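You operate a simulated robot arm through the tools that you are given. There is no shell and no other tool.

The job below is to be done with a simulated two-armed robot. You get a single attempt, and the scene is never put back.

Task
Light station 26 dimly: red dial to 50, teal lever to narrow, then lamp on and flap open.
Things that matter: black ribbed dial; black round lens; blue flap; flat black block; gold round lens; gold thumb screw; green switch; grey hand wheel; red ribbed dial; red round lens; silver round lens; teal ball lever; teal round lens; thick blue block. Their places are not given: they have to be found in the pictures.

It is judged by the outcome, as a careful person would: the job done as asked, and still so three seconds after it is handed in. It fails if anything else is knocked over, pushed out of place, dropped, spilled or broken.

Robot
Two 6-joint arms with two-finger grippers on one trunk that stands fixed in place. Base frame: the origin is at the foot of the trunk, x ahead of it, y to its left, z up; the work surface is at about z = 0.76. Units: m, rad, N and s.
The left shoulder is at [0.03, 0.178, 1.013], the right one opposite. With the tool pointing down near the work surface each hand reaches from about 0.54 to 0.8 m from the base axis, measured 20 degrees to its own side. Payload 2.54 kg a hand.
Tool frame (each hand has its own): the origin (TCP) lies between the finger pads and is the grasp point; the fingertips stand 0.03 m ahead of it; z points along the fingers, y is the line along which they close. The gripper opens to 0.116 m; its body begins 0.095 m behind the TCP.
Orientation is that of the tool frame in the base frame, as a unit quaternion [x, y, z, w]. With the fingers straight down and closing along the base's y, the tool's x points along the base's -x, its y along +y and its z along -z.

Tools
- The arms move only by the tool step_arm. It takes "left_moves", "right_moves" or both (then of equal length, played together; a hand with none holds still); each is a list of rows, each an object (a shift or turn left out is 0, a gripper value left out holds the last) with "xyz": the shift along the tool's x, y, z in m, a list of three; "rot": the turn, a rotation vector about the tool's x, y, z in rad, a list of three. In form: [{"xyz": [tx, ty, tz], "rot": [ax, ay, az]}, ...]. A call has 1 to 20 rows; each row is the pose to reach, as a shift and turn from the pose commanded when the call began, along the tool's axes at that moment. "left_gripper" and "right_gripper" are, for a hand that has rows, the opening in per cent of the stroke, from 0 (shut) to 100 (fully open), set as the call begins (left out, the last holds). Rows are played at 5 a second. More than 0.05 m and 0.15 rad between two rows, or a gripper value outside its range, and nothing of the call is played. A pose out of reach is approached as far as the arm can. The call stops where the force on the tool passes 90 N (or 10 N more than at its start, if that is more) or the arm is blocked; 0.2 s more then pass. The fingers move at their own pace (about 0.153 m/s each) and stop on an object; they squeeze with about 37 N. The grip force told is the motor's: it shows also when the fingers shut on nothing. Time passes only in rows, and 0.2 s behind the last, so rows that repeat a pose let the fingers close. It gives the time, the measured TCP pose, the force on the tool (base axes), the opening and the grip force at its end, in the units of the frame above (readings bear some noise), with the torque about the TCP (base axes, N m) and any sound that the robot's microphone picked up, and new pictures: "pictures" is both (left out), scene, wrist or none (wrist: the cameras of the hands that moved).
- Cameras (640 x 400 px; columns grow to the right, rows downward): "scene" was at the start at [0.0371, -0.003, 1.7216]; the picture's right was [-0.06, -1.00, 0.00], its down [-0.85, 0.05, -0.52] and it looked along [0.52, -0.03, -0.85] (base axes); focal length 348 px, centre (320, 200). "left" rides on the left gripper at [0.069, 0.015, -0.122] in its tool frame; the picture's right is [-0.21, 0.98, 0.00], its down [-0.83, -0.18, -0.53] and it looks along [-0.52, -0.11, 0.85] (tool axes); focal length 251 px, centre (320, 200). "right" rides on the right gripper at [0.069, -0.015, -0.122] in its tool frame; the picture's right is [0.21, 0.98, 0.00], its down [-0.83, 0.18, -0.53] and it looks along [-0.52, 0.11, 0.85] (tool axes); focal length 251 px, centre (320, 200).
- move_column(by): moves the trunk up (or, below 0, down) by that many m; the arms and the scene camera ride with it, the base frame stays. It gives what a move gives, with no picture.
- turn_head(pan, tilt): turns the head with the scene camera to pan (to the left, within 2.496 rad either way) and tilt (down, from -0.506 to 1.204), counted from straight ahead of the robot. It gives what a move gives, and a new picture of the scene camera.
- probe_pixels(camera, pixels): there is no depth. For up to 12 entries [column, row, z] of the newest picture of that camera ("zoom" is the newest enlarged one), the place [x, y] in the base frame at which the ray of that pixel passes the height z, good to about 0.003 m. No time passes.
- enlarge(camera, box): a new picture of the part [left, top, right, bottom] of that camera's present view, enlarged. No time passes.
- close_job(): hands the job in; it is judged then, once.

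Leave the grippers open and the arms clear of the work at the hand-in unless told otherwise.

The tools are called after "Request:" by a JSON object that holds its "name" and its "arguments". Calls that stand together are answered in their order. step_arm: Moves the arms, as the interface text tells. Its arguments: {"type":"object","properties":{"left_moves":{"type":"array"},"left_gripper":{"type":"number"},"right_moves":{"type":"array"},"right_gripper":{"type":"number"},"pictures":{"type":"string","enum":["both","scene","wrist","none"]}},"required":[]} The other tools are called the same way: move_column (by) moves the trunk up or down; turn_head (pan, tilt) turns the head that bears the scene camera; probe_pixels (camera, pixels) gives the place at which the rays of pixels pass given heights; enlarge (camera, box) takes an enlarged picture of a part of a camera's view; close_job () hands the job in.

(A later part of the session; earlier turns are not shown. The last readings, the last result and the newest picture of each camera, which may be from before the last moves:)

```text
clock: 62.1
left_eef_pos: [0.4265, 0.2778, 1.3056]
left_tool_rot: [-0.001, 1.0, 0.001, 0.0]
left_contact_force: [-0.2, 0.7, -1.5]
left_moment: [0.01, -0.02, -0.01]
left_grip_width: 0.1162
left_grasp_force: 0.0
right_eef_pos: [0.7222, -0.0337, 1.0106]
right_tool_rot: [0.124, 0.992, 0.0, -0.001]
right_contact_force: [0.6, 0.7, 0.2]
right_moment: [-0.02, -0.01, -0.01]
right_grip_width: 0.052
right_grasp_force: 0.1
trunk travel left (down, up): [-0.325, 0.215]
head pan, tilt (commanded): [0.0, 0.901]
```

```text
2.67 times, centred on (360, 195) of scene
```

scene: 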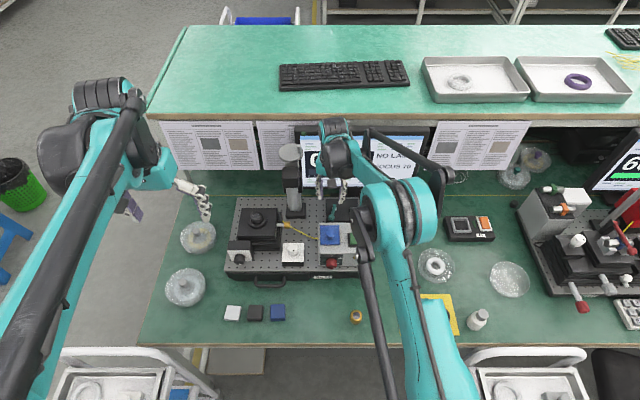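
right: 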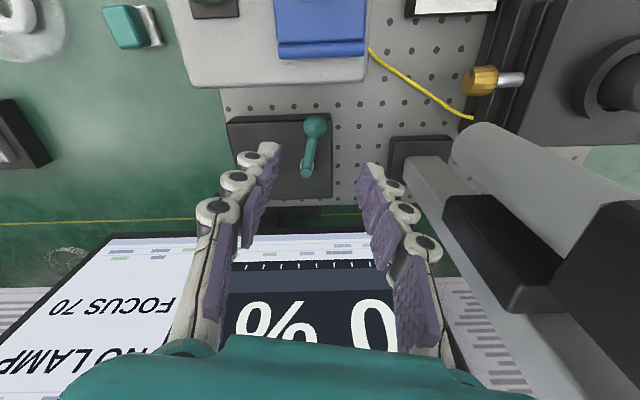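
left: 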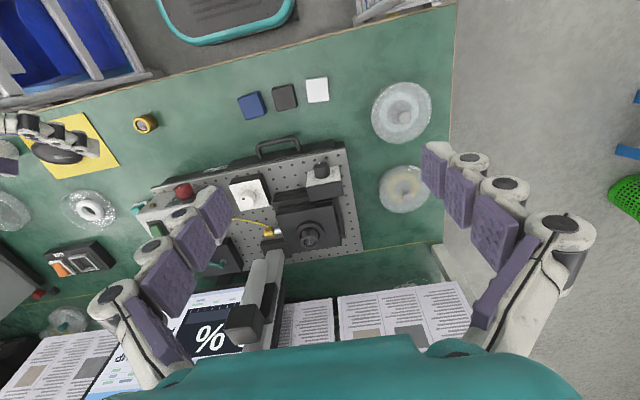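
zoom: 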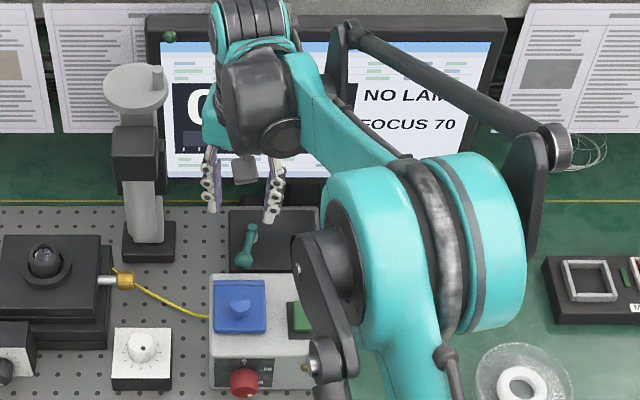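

The lever stays at its new stop, pointing toward the robot; the screen is unchanged. Next the green switch. I'll lift away, straighten the yaw and look at the switch and flap from above at about (0.60, −0.13, 1.10).

Request:
{"name": "step_arm", "arguments": {"right_moves": [{"xyz": [0.01, -0.01, -0.03], "rot": [0, 0, -0.05]}, {"xyz": [0.03, -0.04, -0.06], "rot": [0, 0, -0.1]}, {"xyz": [0.05, -0.07, -0.08], "rot": [0, 0, -0.15]}, {"xyz": [0.075, -0.1, -0.09], "rot": [0, 0, -0.2]}, {"xyz": [0.0945, -0.123, -0.09], "rot": [0, 0, -0.25]}], "pictures": "both"}}

Request:
{"name": "enlarge", "arguments": {"camera": "right", "box": [300, 40, 440, 160]}}

Request:
{"name": "enlarge", "arguments": {"camera": "scene", "box": [290, 190, 380, 270]}}

```text
clock: 63.4
left_eef_pos: [0.4268, 0.2777, 1.3048]
left_tool_rot: [0.0, 1.0, 0.0, -0.001]
left_contact_force: [-1.1, -0.2, -0.2]
left_moment: [0.02, 0.01, -0.03]
left_grip_width: 0.1159
left_grasp_force: 0.1
right_eef_pos: [0.5971, -0.1307, 1.099]
right_tool_rot: [0.0, 1.0, 0.001, 0.001]
right_contact_force: [0.1, 0.0, 0.4]
right_moment: [0.01, -0.04, 0.03]
right_grip_width: 0.0522
right_grasp_force: 0.1
trunk travel left (down, up): [-0.325, 0.215]
head pan, tilt (commanded): [0.0, 0.901]
```

scene: 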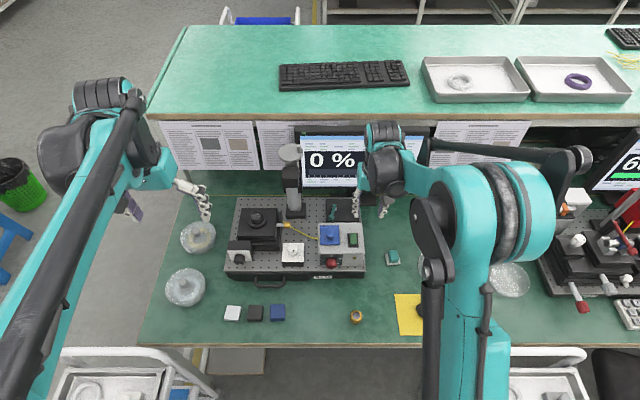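
right: 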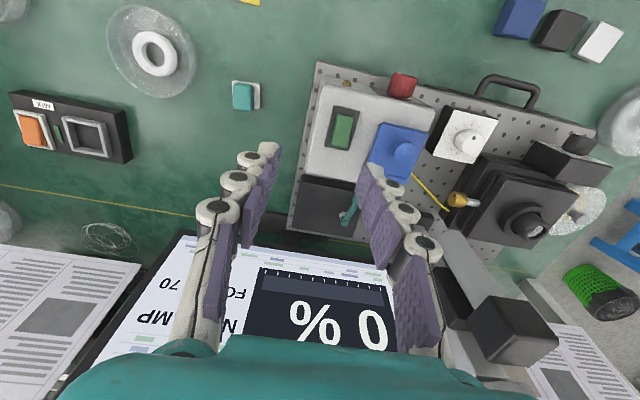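

```text
3.33 times, centred on (370, 100) of right
```

zoom: 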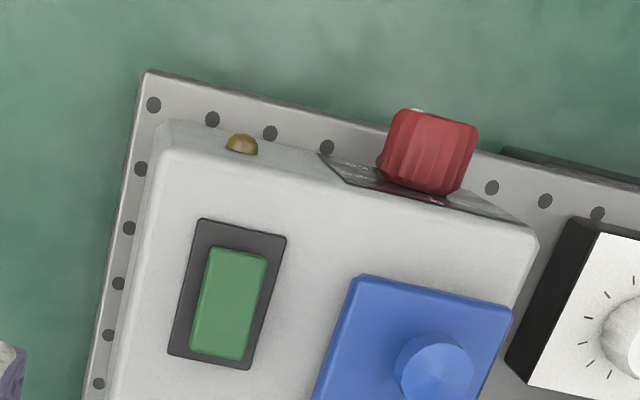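

```text
5.00 times, centred on (335, 230) of scene
```

zoom: 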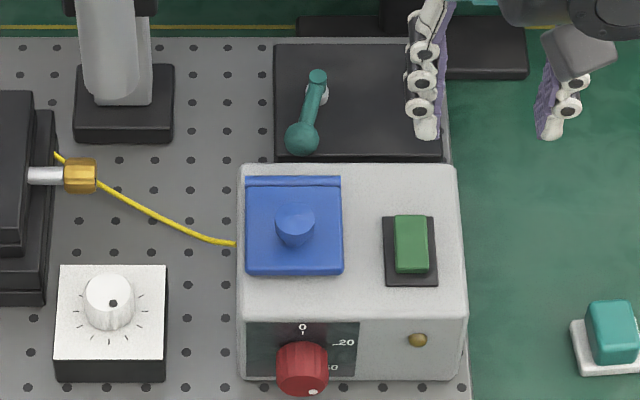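

I need to see which way the green rocker tilts. I'll take the right hand around to the right side for a low side view, like the earlier side look but lower.

Request:
{"name": "step_arm", "arguments": {"right_moves": [{"xyz": [-0.002, -0.012, 0.0], "rot": [-0.039, -0.039, -0.127]}, {"xyz": [-0.004, -0.025, 0.0], "rot": [-0.078, -0.078, -0.253]}, {"xyz": [-0.006, -0.037, 0.005], "rot": [-0.117, -0.117, -0.38]}, {"xyz": [-0.008, -0.05, 0.015], "rot": [-0.157, -0.157, -0.506]}, {"xyz": [-0.01, -0.062, 0.03], "rot": [-0.196, -0.196, -0.633]}, {"xyz": [-0.012, -0.075, 0.05], "rot": [-0.235, -0.235, -0.76]}, {"xyz": [-0.013, -0.087, 0.07], "rot": [-0.274, -0.274, -0.886]}, {"xyz": [-0.015, -0.099, 0.09], "rot": [-0.313, -0.313, -1.013]}, {"xyz": [-0.017, -0.112, 0.105], "rot": [-0.353, -0.353, -1.139]}, {"xyz": [-0.019, -0.124, 0.12], "rot": [-0.392, -0.392, -1.266]}, {"xyz": [-0.021, -0.137, 0.135], "rot": [-0.431, -0.431, -1.392]}, {"xyz": [-0.023, -0.149, 0.149], "rot": [-0.47, -0.47, -1.519]}], "pictures": "wrist"}}

```text
clock: 66.0
left_eef_pos: [0.4283, 0.277, 1.3044]
left_tool_rot: [0.0, 1.0, 0.001, 0.001]
left_contact_force: [1.0, -0.4, -0.3]
left_moment: [0.02, 0.02, 0.04]
left_grip_width: 0.116
left_grasp_force: 0.1
right_eef_pos: [0.6233, -0.2802, 0.9505]
right_tool_rot: [-0.675, 0.676, 0.209, 0.209]
right_contact_force: [0.5, 0.3, 0.3]
right_moment: [0.02, 0.05, 0.01]
right_grip_width: 0.0523
right_grasp_force: 0.1
trunk travel left (down, up): [-0.325, 0.215]
head pan, tilt (commanded): [0.0, 0.901]
```

right: 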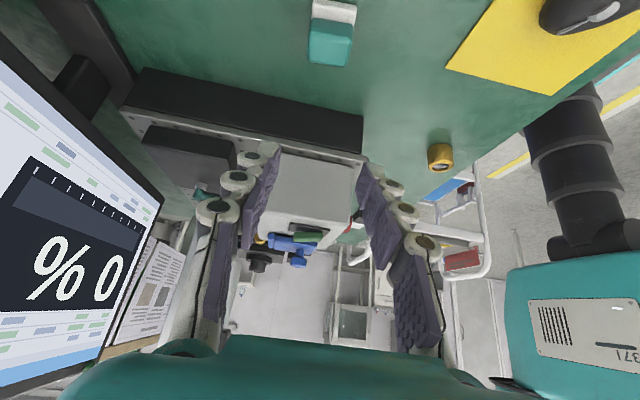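

Request:
{"name": "enlarge", "arguments": {"camera": "right", "box": [270, 210, 350, 280]}}

Request:
{"name": "enlarge", "arguments": {"camera": "right", "box": [240, 140, 380, 280]}}

```text
5.71 times, centred on (310, 245) of right
```

zoom: 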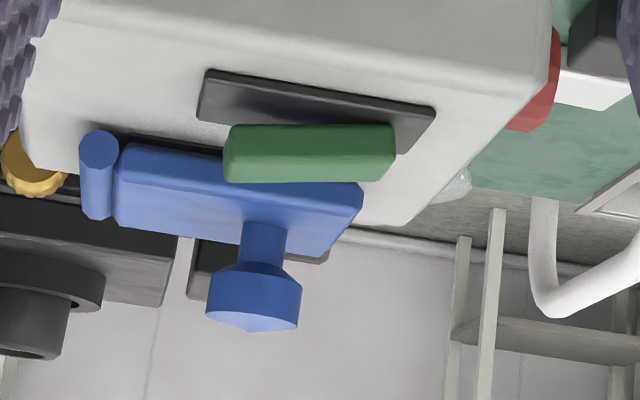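

```text
2.86 times, centred on (310, 210) of right
```

zoom: 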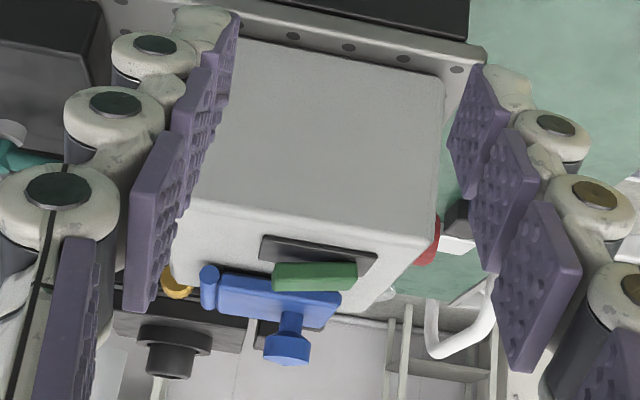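

The side view (upside down) shows the green rocker tilted: its back end (+x) stands about 14 mm proud, its front end is down. So I must press the back end, at about (0.624, −0.103). The flap's hinge is at the back and it has a mushroom knob. I'll return to fingers-down, closed, above the rocker's back end at z = 1.06.

Request:
{"name": "step_arm", "arguments": {"right_moves": [{"xyz": [-0.0154, -0.0002, -0.0137], "rot": [0.039, 0.039, 0.127]}, {"xyz": [-0.0325, -0.0005, -0.0262], "rot": [0.078, 0.078, 0.253]}, {"xyz": [-0.0521, -0.0007, -0.0371], "rot": [0.117, 0.117, 0.38]}, {"xyz": [-0.0749, -0.0009, -0.0457], "rot": [0.157, 0.157, 0.506]}, {"xyz": [-0.0966, -0.0011, -0.049], "rot": [0.196, 0.196, 0.633]}, {"xyz": [-0.1171, -0.0014, -0.047], "rot": [0.235, 0.235, 0.76]}, {"xyz": [-0.1345, -0.0016, -0.0406], "rot": [0.274, 0.274, 0.886]}, {"xyz": [-0.1494, -0.0018, -0.0304], "rot": [0.313, 0.313, 1.013]}, {"xyz": [-0.1642, -0.002, -0.0202], "rot": [0.353, 0.353, 1.139]}, {"xyz": [-0.1791, -0.0022, -0.0101], "rot": [0.392, 0.392, 1.266]}, {"xyz": [-0.1939, -0.0025, 0.0001], "rot": [0.431, 0.431, 1.392]}, {"xyz": [-0.2081, -0.0027, 0.0098], "rot": [0.47, 0.47, 1.519]}], "right_gripper": 0, "pictures": "both"}}

Request:
{"name": "enlarge", "arguments": {"camera": "right", "box": [240, 60, 400, 180]}}

```text
clock: 68.5
left_eef_pos: [0.4289, 0.2786, 1.3057]
left_tool_rot: [0.0, 1.0, 0.0, 0.0]
left_contact_force: [-0.5, -0.2, -0.9]
left_moment: [0.02, 0.01, -0.02]
left_grip_width: 0.116
left_grasp_force: 0.0
right_eef_pos: [0.6275, -0.1017, 1.0605]
right_tool_rot: [0.003, 1.0, -0.002, 0.0]
right_contact_force: [0.4, 0.9, -0.4]
right_moment: [-0.04, 0.01, 0.0]
right_grip_width: 0.0001
right_grasp_force: 28.3
trunk travel left (down, up): [-0.325, 0.215]
head pan, tilt (commanded): [0.0, 0.901]
```

scene: 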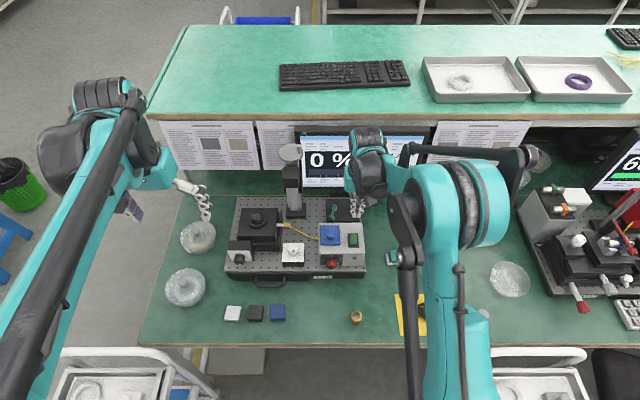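
right: 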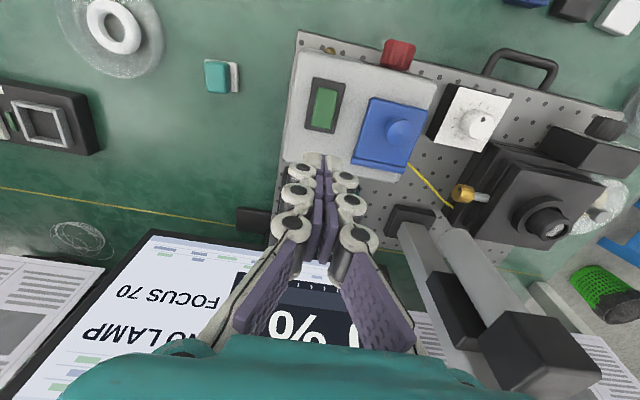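

```text
3.33 times, centred on (320, 120) of right
```

zoom: 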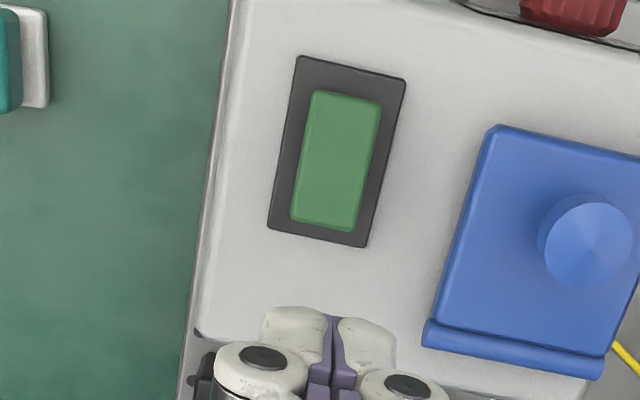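

The rocker spans x 0.593–0.628 at y −0.102, so my fingertips (x 0.615–0.640) will meet only its raised back end. I'll descend to just above it, then press slowly about 9 mm.

Request:
{"name": "step_arm", "arguments": {"right_moves": [{"xyz": [0, 0, 0.035]}, {"xyz": [0, 0, 0.07]}, {"xyz": [0, 0, 0.085]}, {"xyz": [0, 0, 0.092]}, {"xyz": [0, 0, 0.097]}, {"xyz": [0, 0, 0.1]}], "pictures": "both"}}

Request:
{"name": "enlarge", "arguments": {"camera": "scene", "box": [290, 120, 450, 260]}}

```text
clock: 70.0
left_eef_pos: [0.4267, 0.2785, 1.3054]
left_tool_rot: [0.001, 1.0, 0.0, 0.0]
left_contact_force: [0.3, -1.1, 0.0]
left_moment: [-0.01, 0.0, -0.03]
left_grip_width: 0.1155
left_grasp_force: 0.1
right_eef_pos: [0.626, -0.101, 0.9609]
right_tool_rot: [0.001, 1.0, 0.0, 0.001]
right_contact_force: [5.7, -0.1, 14.1]
right_moment: [-0.02, -0.07, 0.04]
right_grip_width: 0.0059
right_grasp_force: 28.3
trunk travel left (down, up): [-0.325, 0.215]
head pan, tilt (commanded): [0.0, 0.901]
```

scene: 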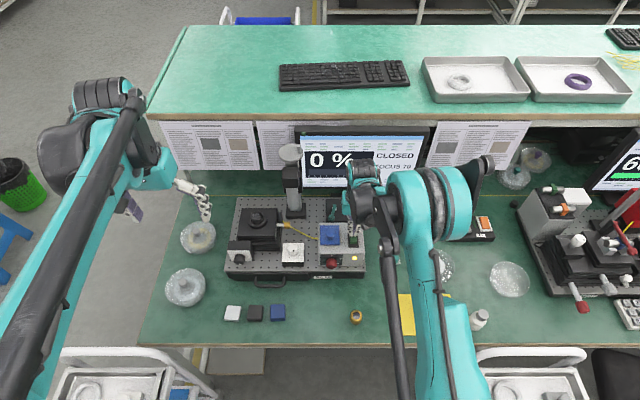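
right: 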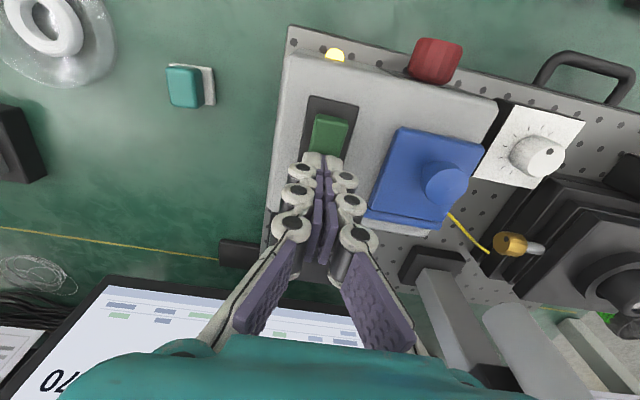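

```text
2.86 times, centred on (370, 190) of scene
```

zoom: 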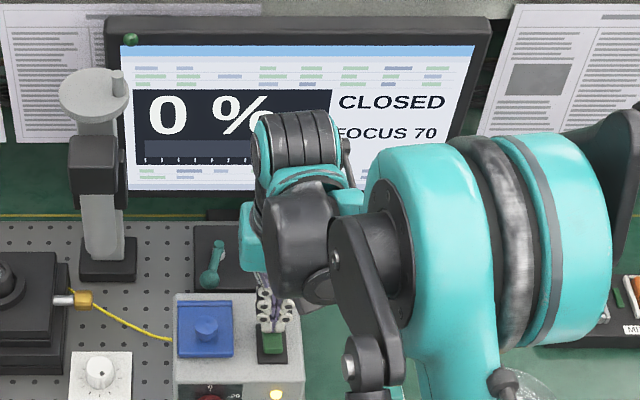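

The indicator is lit and the screen changed from "NO LAMP" to "CLOSED": the lamp is on and the flap is still closed. I'll lift off and confirm the switch stays.

Request:
{"name": "step_arm", "arguments": {"right_moves": [{"xyz": [0, 0, -0.02]}, {"xyz": [0, 0, -0.06]}, {"xyz": [0, 0, -0.1]}], "pictures": "both"}}

Request:
{"name": "enlarge", "arguments": {"camera": "right", "box": [280, 30, 440, 180]}}

Request:
{"name": "enlarge", "arguments": {"camera": "scene", "box": [290, 120, 450, 260]}}

```text
clock: 70.8
left_eef_pos: [0.4264, 0.2773, 1.3052]
left_tool_rot: [0.0, 1.0, 0.001, -0.001]
left_contact_force: [-0.4, -0.2, 0.0]
left_moment: [0.02, 0.01, -0.02]
left_grip_width: 0.1158
left_grasp_force: 0.1
right_eef_pos: [0.6259, -0.1015, 1.0607]
right_tool_rot: [0.001, 1.0, 0.0, 0.0]
right_contact_force: [0.4, -0.3, -0.2]
right_moment: [0.03, -0.01, 0.0]
right_grip_width: 0.0001
right_grasp_force: 28.1
trunk travel left (down, up): [-0.325, 0.215]
head pan, tilt (commanded): [0.0, 0.901]
```

scene: 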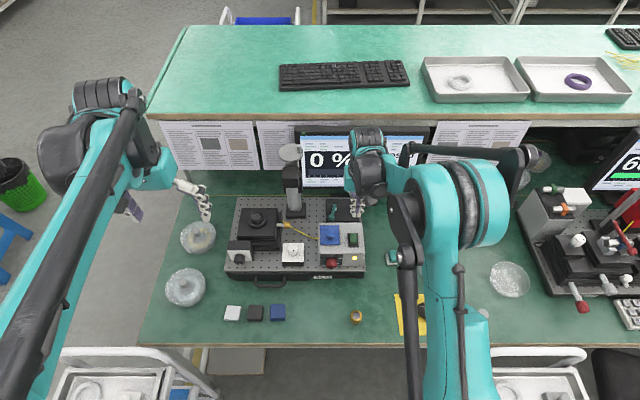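
right: 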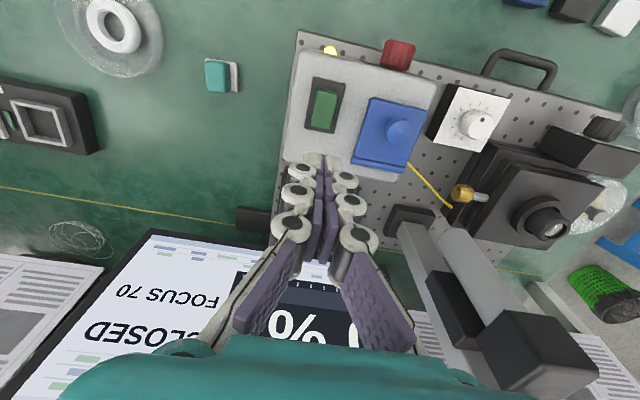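

```text
2.67 times, centred on (360, 105) of right
```

zoom: 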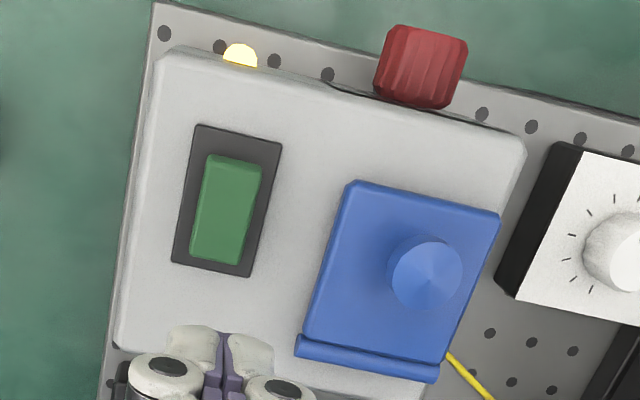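

```text
2.86 times, centred on (370, 190) of scene
```

zoom: 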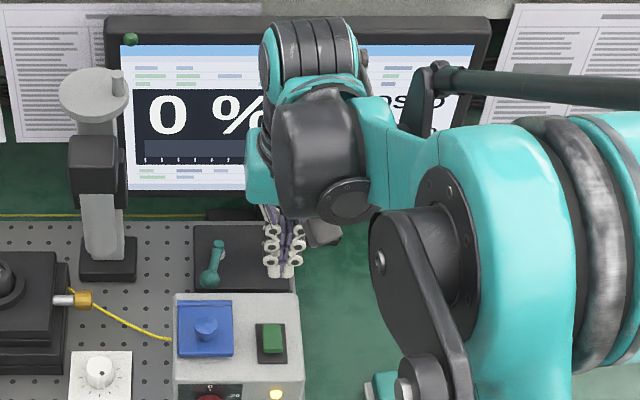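

The lamp stays on. Now the flap: its knob cap is at about (0.610, −0.031, 0.956) and the hinge line at x≈0.651, z≈0.93. I'll open to 45% and hover over the knob.

Request:
{"name": "step_arm", "arguments": {"right_moves": [{"xyz": [0.005, 0.025, 0]}, {"xyz": [0.01, 0.05, 0.0]}, {"xyz": [0.016, 0.0705, 0.015]}, {"xyz": [0.016, 0.0705, 0.03]}], "right_gripper": 45, "pictures": "both"}}

Request:
{"name": "enlarge", "arguments": {"camera": "right", "box": [240, 80, 400, 200]}}

```text
clock: 71.8
left_eef_pos: [0.4274, 0.2781, 1.3052]
left_tool_rot: [-0.001, 1.0, 0.0, 0.0]
left_contact_force: [0.3, 0.4, -0.1]
left_moment: [0.03, 0.01, 0.02]
left_grip_width: 0.1159
left_grasp_force: 0.1
right_eef_pos: [0.6102, -0.03, 1.0285]
right_tool_rot: [0.001, 1.0, 0.001, -0.001]
right_contact_force: [-0.5, -0.8, -0.3]
right_moment: [0.01, 0.0, -0.01]
right_grip_width: 0.0521
right_grasp_force: 0.1
trunk travel left (down, up): [-0.325, 0.215]
head pan, tilt (commanded): [0.0, 0.901]
```

scene: 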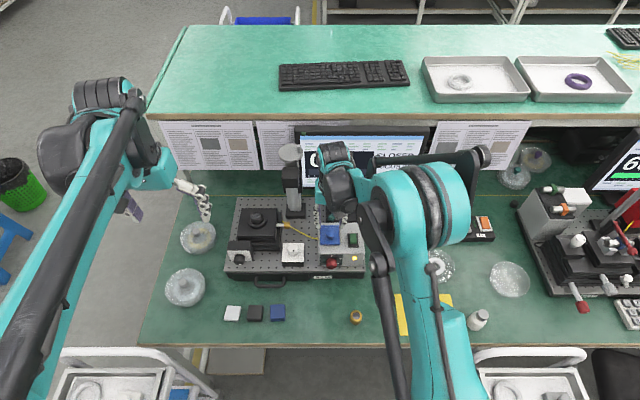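
right: 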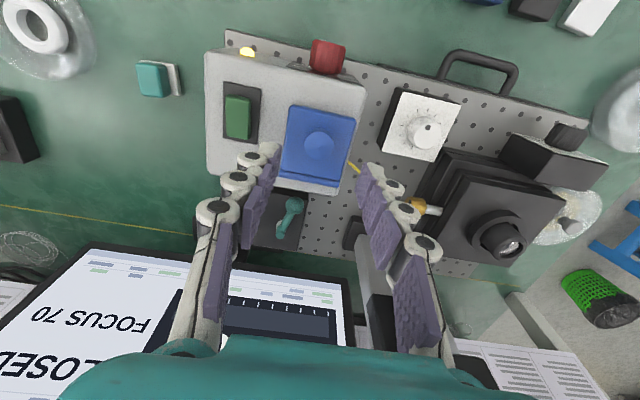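

```text
3.33 times, centred on (320, 140) of right
```

zoom: 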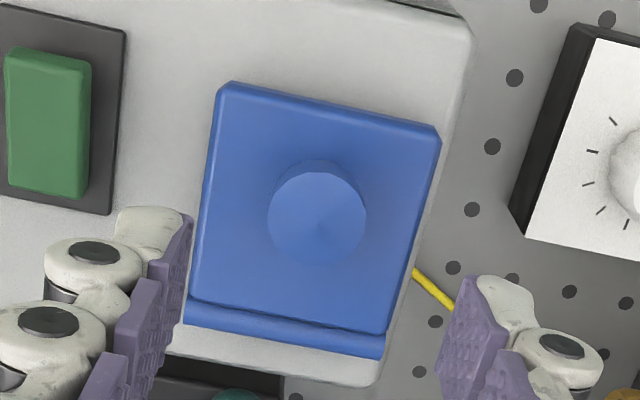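

The knob is centred under the gripper (cap at (319,146), expected (320,148)). I'll descend 5.4 cm so the pads straddle the cap, then close.

Request:
{"name": "step_arm", "arguments": {"right_moves": [{"xyz": [0.0015, -0.0005, 0.02]}, {"xyz": [0.0015, -0.0005, 0.04]}, {"xyz": [0.0015, -0.0005, 0.0545]}], "pictures": "none"}}

Request:
{"name": "step_arm", "arguments": {"right_moves": [{"xyz": [0, 0, 0]}, {"xyz": [0, 0, 0]}], "right_gripper": 0, "pictures": "both"}}

Request:
{"name": "enlarge", "arguments": {"camera": "right", "box": [240, 110, 400, 230]}}

```text
clock: 72.5
left_eef_pos: [0.4278, 0.2771, 1.306]
left_tool_rot: [0.0, 1.0, 0.0, 0.0]
left_contact_force: [-0.1, -0.1, -0.6]
left_moment: [-0.01, 0.02, -0.02]
left_grip_width: 0.1158
left_grasp_force: 0.0
right_eef_pos: [0.6091, -0.0306, 0.9755]
right_tool_rot: [0.001, 1.0, 0.0, -0.001]
right_contact_force: [0.3, 0.3, 0.0]
right_moment: [-0.02, 0.0, 0.0]
right_grip_width: 0.0521
right_grasp_force: 0.1
trunk travel left (down, up): [-0.325, 0.215]
head pan, tilt (commanded): [0.0, 0.901]
```

```text
clock: 73.2
left_eef_pos: [0.428, 0.278, 1.3051]
left_tool_rot: [0.0, 1.0, 0.0, 0.0]
left_contact_force: [-0.4, 0.3, 0.3]
left_moment: [0.0, -0.02, -0.01]
left_grip_width: 0.1159
left_grasp_force: 0.0
right_eef_pos: [0.6091, -0.0294, 0.9757]
right_tool_rot: [0.002, 1.0, 0.0, -0.001]
right_contact_force: [0.1, 4.7, -2.2]
right_moment: [0.15, 0.08, 0.03]
right_grip_width: 0.0228
right_grasp_force: 45.3
trunk travel left (down, up): [-0.325, 0.215]
head pan, tilt (commanded): [0.0, 0.901]
```

scene: 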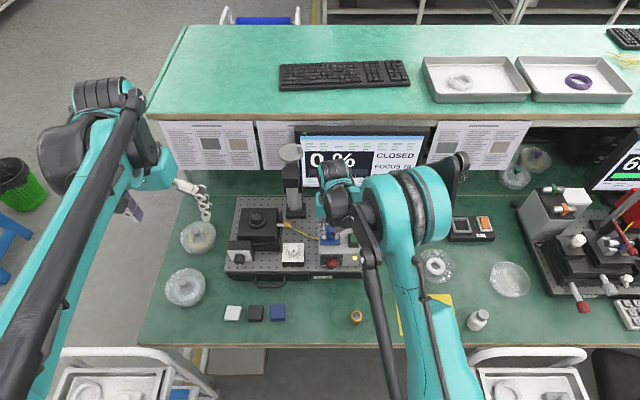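
right: 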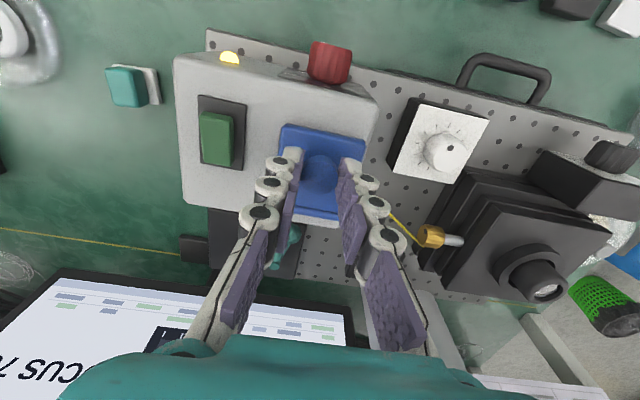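

```text
3.33 times, centred on (320, 170) of right
```

zoom: 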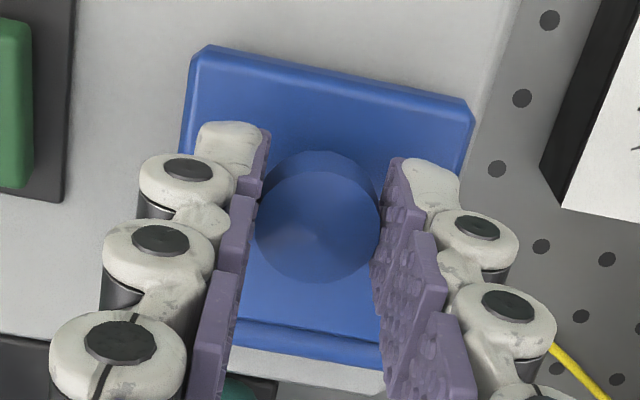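

Gripped the cap at 22.8 mm. I'll lift along the hinge arc, first about 15°, and check.

Request:
{"name": "step_arm", "arguments": {"right_moves": [{"xyz": [-0.0018, 0, 0.0]}, {"xyz": [-0.0036, 0, -0.0051]}, {"xyz": [-0.0079, 0, -0.0098]}], "pictures": "both"}}

Request:
{"name": "enlarge", "arguments": {"camera": "right", "box": [240, 110, 400, 230]}}

```text
clock: 74.0
left_eef_pos: [0.4266, 0.2786, 1.3044]
left_tool_rot: [-0.001, 1.0, 0.0, 0.0]
left_contact_force: [-0.6, -0.4, 0.2]
left_moment: [-0.02, 0.03, 0.0]
left_grip_width: 0.116
left_grasp_force: 0.1
right_eef_pos: [0.6169, -0.0301, 0.9851]
right_tool_rot: [0.001, 1.0, -0.001, -0.001]
right_contact_force: [-15.6, 7.1, -14.6]
right_moment: [0.2, 1.53, 0.02]
right_grip_width: 0.0231
right_grasp_force: 44.9
trunk travel left (down, up): [-0.325, 0.215]
head pan, tilt (commanded): [0.0, 0.901]
```

scene: 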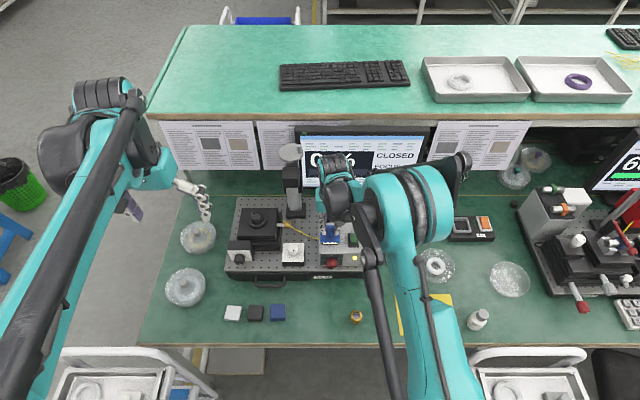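
right: 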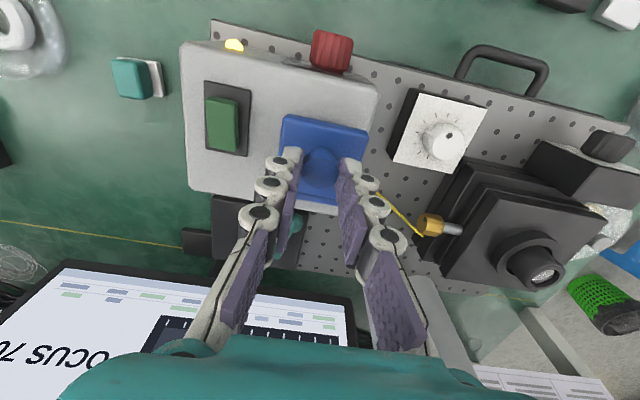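

```text
3.33 times, centred on (320, 170) of right
```

zoom: 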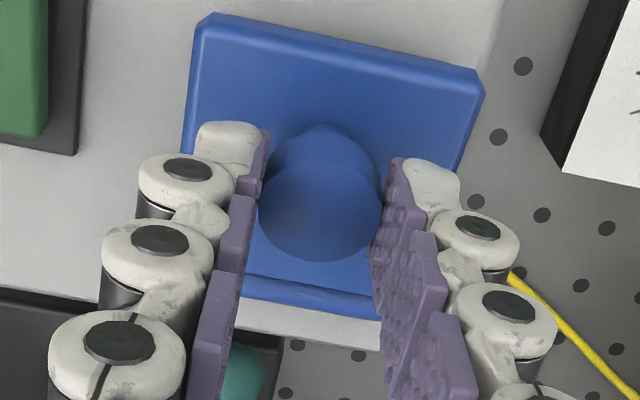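

The flap is lifting (knob pivoting in the grip, about 21 N along the arc). I'll continue to about 45°.

Request:
{"name": "step_arm", "arguments": {"right_moves": [{"xyz": [-0.0048, 0, -0.004]}, {"xyz": [-0.0101, 0, -0.0073]}, {"xyz": [-0.0158, 0, -0.01]}, {"xyz": [-0.0218, 0, -0.0119]}], "pictures": "both"}}

Request:
{"name": "enlarge", "arguments": {"camera": "right", "box": [240, 110, 400, 230]}}

Request:
{"name": "enlarge", "arguments": {"camera": "scene", "box": [290, 130, 430, 270]}}

```text
clock: 75.0
left_eef_pos: [0.4253, 0.2795, 1.3047]
left_tool_rot: [0.0, 1.0, -0.001, 0.001]
left_contact_force: [-0.4, 0.1, 0.4]
left_moment: [0.02, -0.01, 0.01]
left_grip_width: 0.1161
left_grasp_force: 0.0
right_eef_pos: [0.6359, -0.0298, 1.0]
right_tool_rot: [0.001, 1.0, 0.0, -0.001]
right_contact_force: [-23.9, 9.7, -0.8]
right_moment: [0.28, 1.68, -0.04]
right_grip_width: 0.023
right_grasp_force: 45.0
trunk travel left (down, up): [-0.325, 0.215]
head pan, tilt (commanded): [0.0, 0.901]
```

scene: 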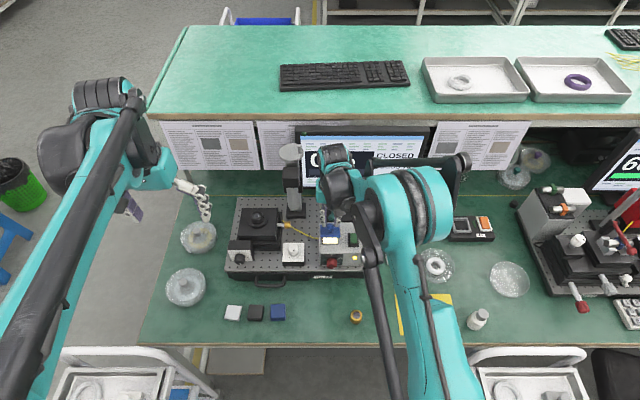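
right: 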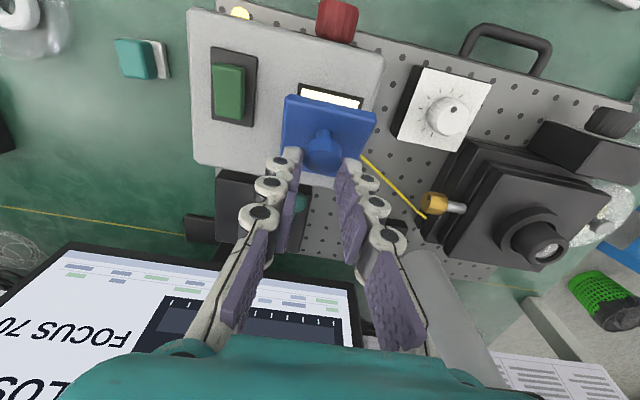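

```text
3.33 times, centred on (320, 170) of right
```

zoom: 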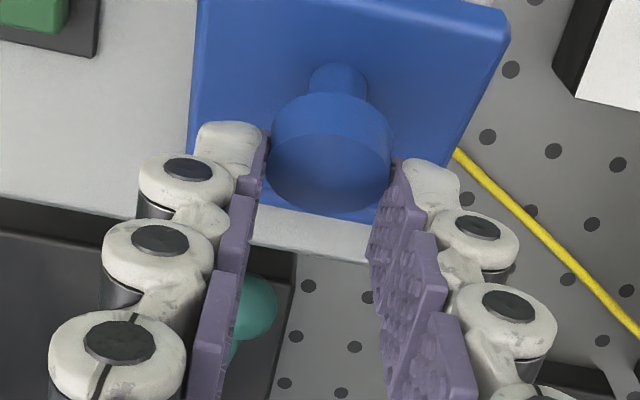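

```text
2.86 times, centred on (360, 200) of scene
```

zoom: 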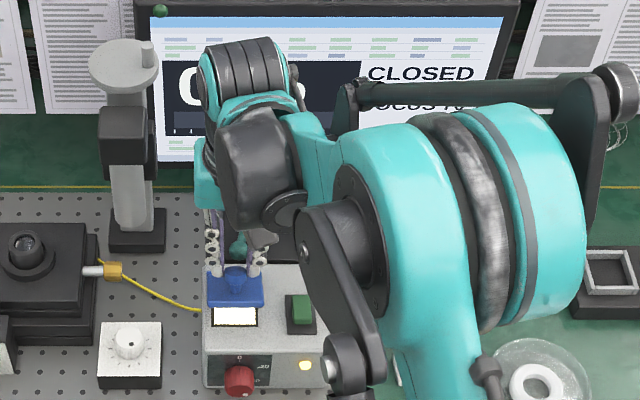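

The flap is about 40° up and the lit window shows, but the knob has slid to the fingertips because it must pivot in the grip. To learn whether the hinge holds by itself, I'll open the fingers in place and look.

Request:
{"name": "step_arm", "arguments": {"right_moves": [{"xyz": [0, 0, 0]}, {"xyz": [0, 0, 0]}, {"xyz": [0, 0, 0]}], "right_gripper": 45, "pictures": "both"}}

Request:
{"name": "enlarge", "arguments": {"camera": "right", "box": [240, 90, 400, 210]}}

Request:
{"name": "enlarge", "arguments": {"camera": "scene", "box": [290, 130, 430, 270]}}

```text
clock: 75.8
left_eef_pos: [0.4294, 0.2762, 1.3037]
left_tool_rot: [0.0, 1.0, 0.0, 0.0]
left_contact_force: [-0.6, -0.4, 1.1]
left_moment: [-0.03, 0.02, 0.01]
left_grip_width: 0.1157
left_grasp_force: 0.0
right_eef_pos: [0.6399, -0.0305, 0.997]
right_tool_rot: [0.001, 1.0, 0.001, -0.001]
right_contact_force: [-0.6, 0.4, -0.6]
right_moment: [0.03, 0.01, 0.02]
right_grip_width: 0.0524
right_grasp_force: 0.0
trunk travel left (down, up): [-0.325, 0.215]
head pan, tilt (commanded): [0.0, 0.901]
```

scene: 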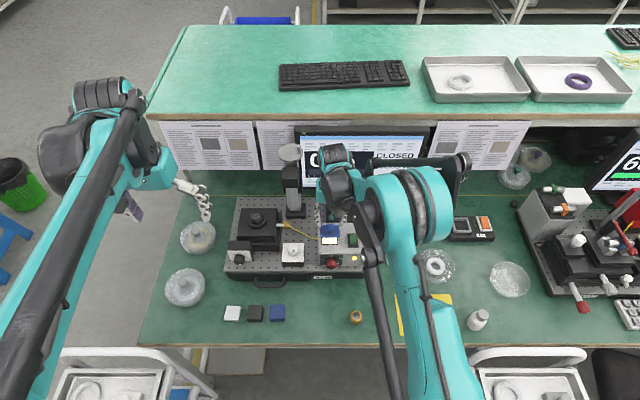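
right: 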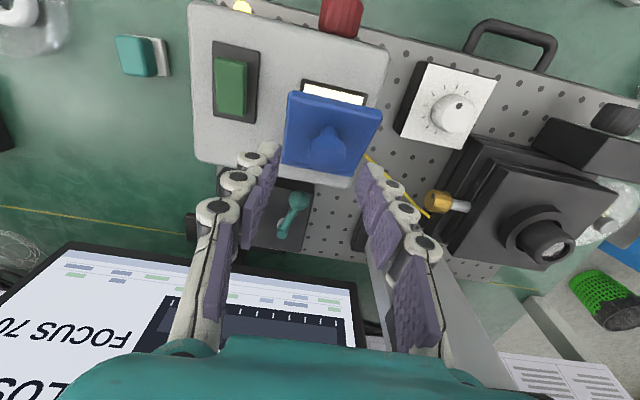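

```text
3.33 times, centred on (320, 150) of right
```

zoom: 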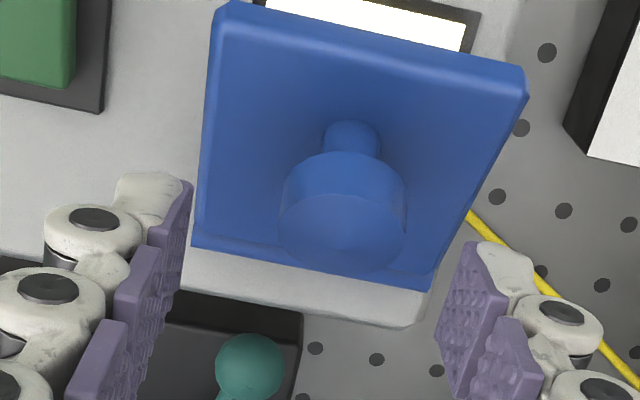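

```text
2.86 times, centred on (360, 200) of scene
```

zoom: 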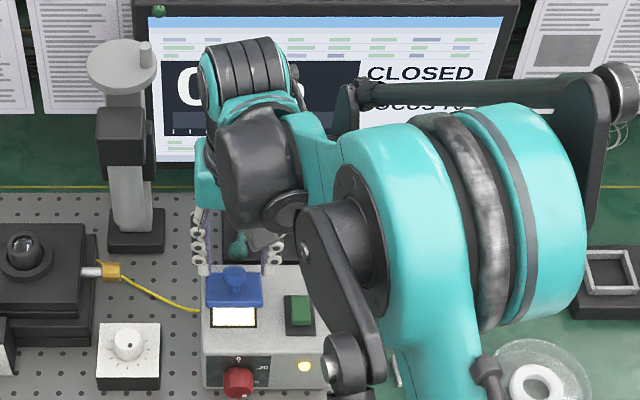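

The hinge holds the flap by itself at about 40°, so I can now simply push it over. I'll lift out, close the fingers, come down in front of the flap's free edge (x≈0.565, tips at z≈0.955).

Request:
{"name": "step_arm", "arguments": {"right_moves": [{"xyz": [0, 0, -0.03]}, {"xyz": [0, 0, -0.07]}, {"xyz": [0.035, -0.002, -0.075]}, {"xyz": [0.075, -0.002, -0.075]}], "pictures": "none"}}

Request:
{"name": "step_arm", "arguments": {"right_moves": [{"xyz": [0, 0, 0.03]}, {"xyz": [0, 0, 0.06]}, {"xyz": [0, 0, 0.087]}], "right_gripper": 0, "pictures": "both"}}

Request:
{"name": "enlarge", "arguments": {"camera": "right", "box": [240, 130, 400, 250]}}

Request:
{"name": "enlarge", "arguments": {"camera": "scene", "box": [290, 130, 430, 270]}}

```text
clock: 76.8
left_eef_pos: [0.4264, 0.2766, 1.3059]
left_tool_rot: [0.0, 1.0, 0.0, 0.001]
left_contact_force: [-0.4, 0.4, 0.4]
left_moment: [-0.02, -0.04, -0.01]
left_grip_width: 0.1158
left_grasp_force: 0.1
right_eef_pos: [0.5621, -0.033, 1.0739]
right_tool_rot: [0.002, 1.0, 0.0, 0.0]
right_contact_force: [-0.4, 0.9, 0.2]
right_moment: [-0.01, -0.03, 0.01]
right_grip_width: 0.052
right_grasp_force: 0.1
trunk travel left (down, up): [-0.325, 0.215]
head pan, tilt (commanded): [0.0, 0.901]
```

```text
clock: 77.5
left_eef_pos: [0.4277, 0.2774, 1.3049]
left_tool_rot: [0.0, 1.0, 0.0, 0.0]
left_contact_force: [0.2, -0.2, 0.9]
left_moment: [-0.02, 0.01, 0.03]
left_grip_width: 0.1161
left_grasp_force: 0.1
right_eef_pos: [0.5639, -0.0339, 0.9846]
right_tool_rot: [0.001, 1.0, 0.001, 0.0]
right_contact_force: [-0.3, -0.3, 0.4]
right_moment: [0.01, 0.02, 0.0]
right_grip_width: 0.0
right_grasp_force: 28.5
trunk travel left (down, up): [-0.325, 0.215]
head pan, tilt (commanded): [0.0, 0.901]
```

scene: 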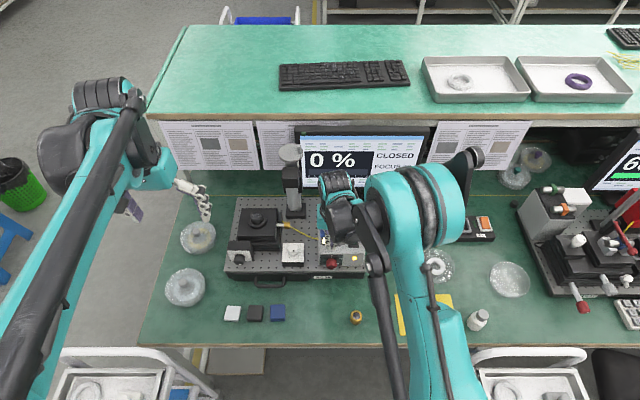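
right: 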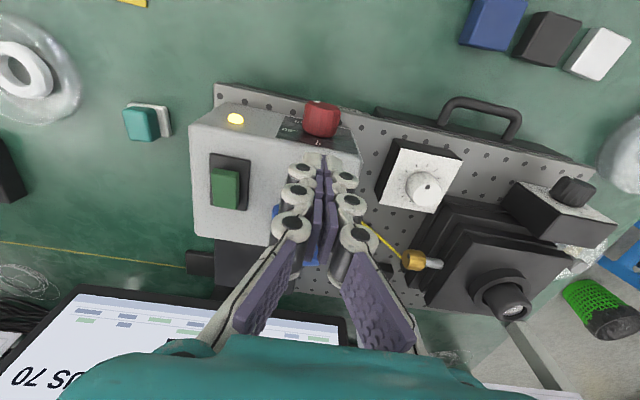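

```text
3.33 times, centred on (320, 190) of right
```

zoom: 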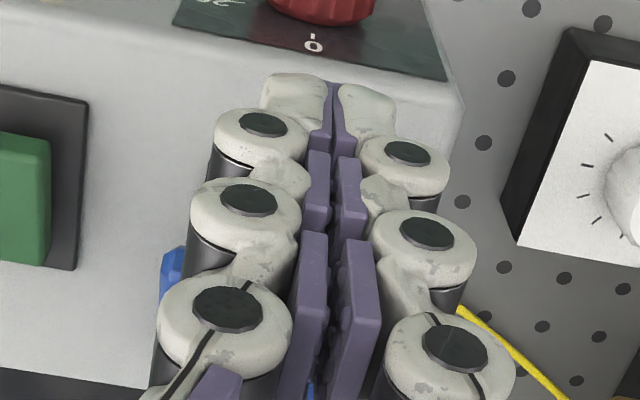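

```text
2.86 times, centred on (360, 200) of scene
```

zoom: 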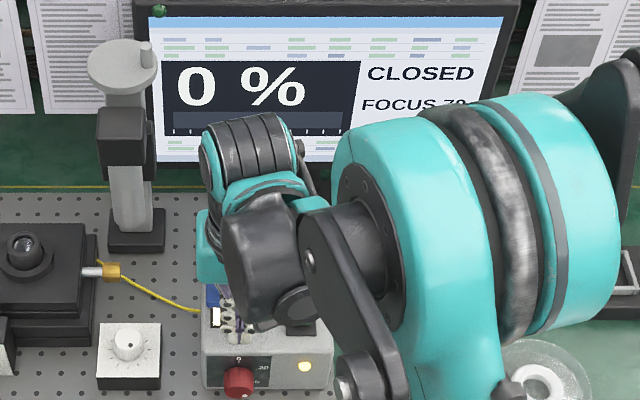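

In position. Pushing gently toward +x by 5.5 cm, so the free edge rides up the fingers.

Request:
{"name": "step_arm", "arguments": {"right_moves": [{"xyz": [-0.015, 0, 0]}, {"xyz": [-0.028, 0, 0]}, {"xyz": [-0.038, 0, 0]}, {"xyz": [-0.047, 0, 0]}, {"xyz": [-0.055, 0, 0]}], "pictures": "both"}}

Request:
{"name": "enlarge", "arguments": {"camera": "right", "box": [220, 110, 420, 250]}}

Request:
{"name": "enlarge", "arguments": {"camera": "scene", "box": [290, 130, 430, 270]}}

```text
clock: 78.6
left_eef_pos: [0.4215, 0.277, 1.3079]
left_tool_rot: [0.001, 1.0, 0.001, 0.004]
left_contact_force: [1.3, -0.7, -0.1]
left_moment: [-0.02, 0.14, -0.02]
left_grip_width: 0.1159
left_grasp_force: 0.1
right_eef_pos: [0.5939, -0.0336, 0.9927]
right_tool_rot: [-0.001, 1.0, -0.002, -0.018]
right_contact_force: [-71.1, -7.2, 50.2]
right_moment: [-0.04, 1.45, -0.13]
right_grip_width: 0.0057
right_grasp_force: 28.6
trunk travel left (down, up): [-0.325, 0.215]
head pan, tilt (commanded): [0.0, 0.901]
stopped in row 5 (right hand): the force on the tool passed its limit at 94 N (the readings are from after the stop); the commanded pose is now the measured one
```

scene: 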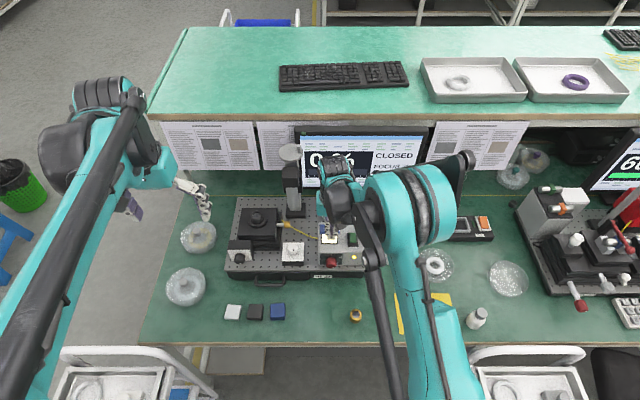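
right: 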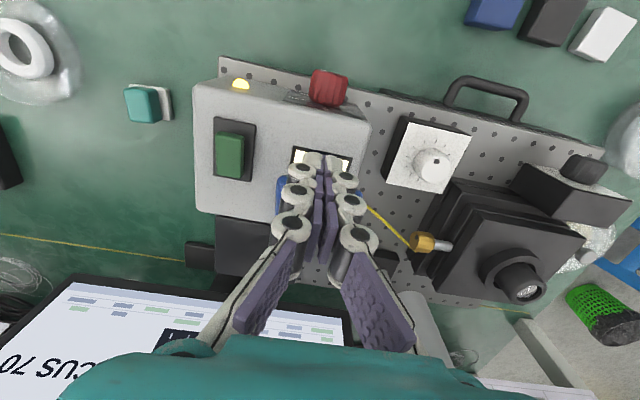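

```text
2.86 times, centred on (320, 180) of right
```

zoom: 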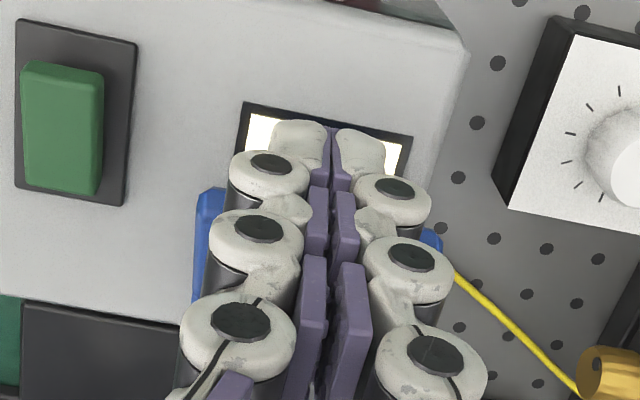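

```text
2.86 times, centred on (360, 200) of scene
```

zoom: 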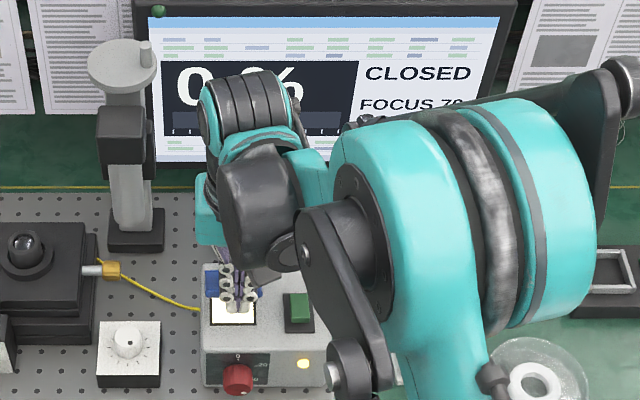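

The push hit its limit: force (−71, −7, +50) N. The upward part means my fingertips met the flap's edge with their rounded tips, so the edge sits lower than I assumed. I'll back off at once and look.

Request:
{"name": "step_arm", "arguments": {"right_moves": [{"xyz": [0.02, 0, 0]}, {"xyz": [0.04, 0, -0.01]}, {"xyz": [0.06, 0, -0.04]}], "pictures": "both"}}

Request:
{"name": "enlarge", "arguments": {"camera": "right", "box": [200, 100, 440, 280]}}

Request:
{"name": "enlarge", "arguments": {"camera": "scene", "box": [290, 180, 390, 270]}}

```text
clock: 79.4
left_eef_pos: [0.4286, 0.2777, 1.3048]
left_tool_rot: [0.0, 1.0, 0.0, 0.0]
left_contact_force: [0.2, -0.7, 0.6]
left_moment: [-0.03, 0.01, -0.02]
left_grip_width: 0.1157
left_grasp_force: 0.0
right_eef_pos: [0.5444, -0.0339, 1.0285]
right_tool_rot: [-0.001, 1.0, -0.002, -0.01]
right_contact_force: [-0.3, 0.1, 0.1]
right_moment: [-0.04, 0.03, -0.03]
right_grip_width: 0.0
right_grasp_force: 29.1
trunk travel left (down, up): [-0.325, 0.215]
head pan, tilt (commanded): [0.0, 0.901]
```

scene: 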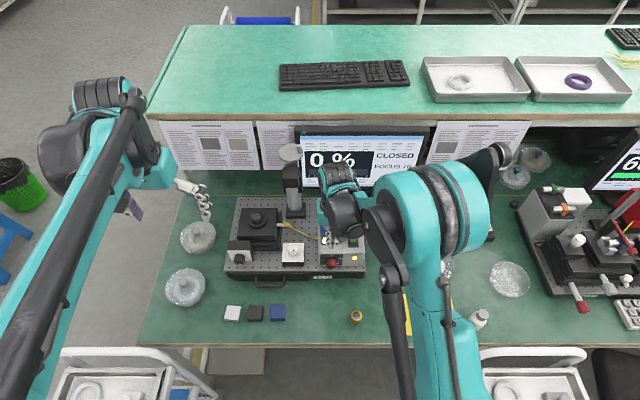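
right: 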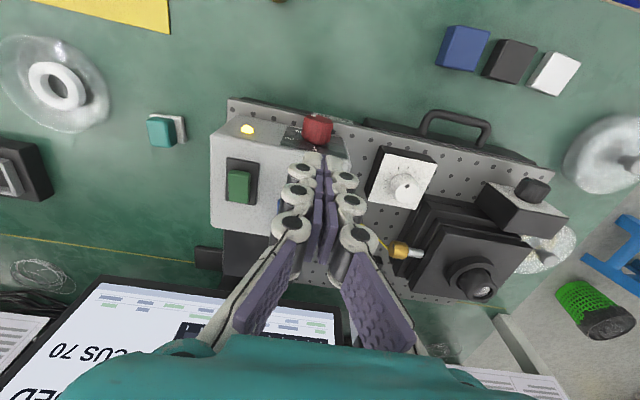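

```text
2.22 times, centred on (320, 190) of right
```

zoom: 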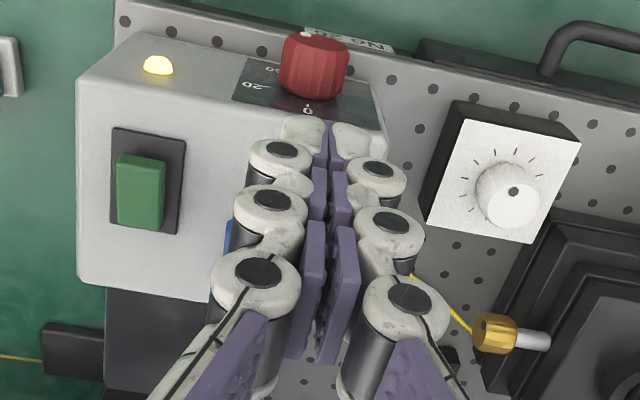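

```text
4.44 times, centred on (340, 225) of scene
```

zoom: 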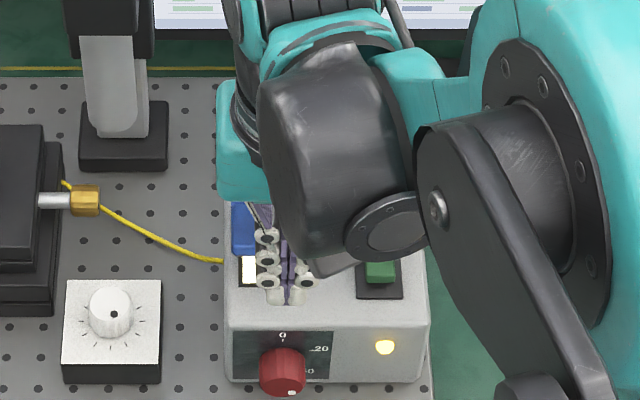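

The dial and lamp are fine. I'll use the left camera (no motion needed) to look at the flap angle.

Request:
{"name": "enlarge", "arguments": {"camera": "left", "box": [120, 120, 300, 260]}}

Request:
{"name": "enlarge", "arguments": {"camera": "left", "box": [0, 0, 640, 400]}}

```text
2.86 times, centred on (210, 190) of left
```

zoom: 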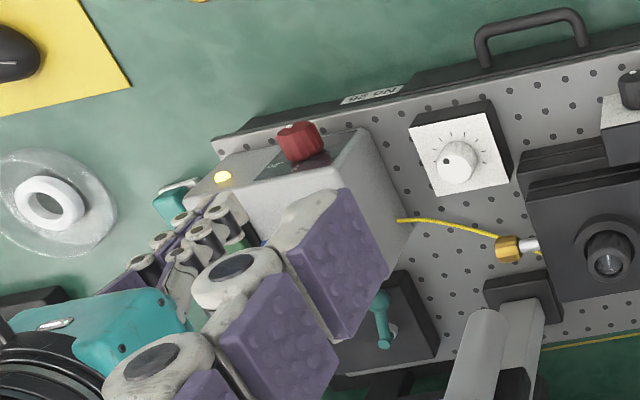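

```text
1.00 times, centred on (320, 200) of left (not enlarged: the box is as wide or as high as the picture)
```

zoom: 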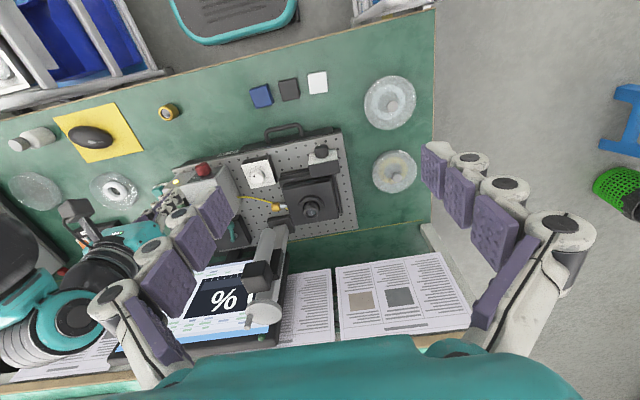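

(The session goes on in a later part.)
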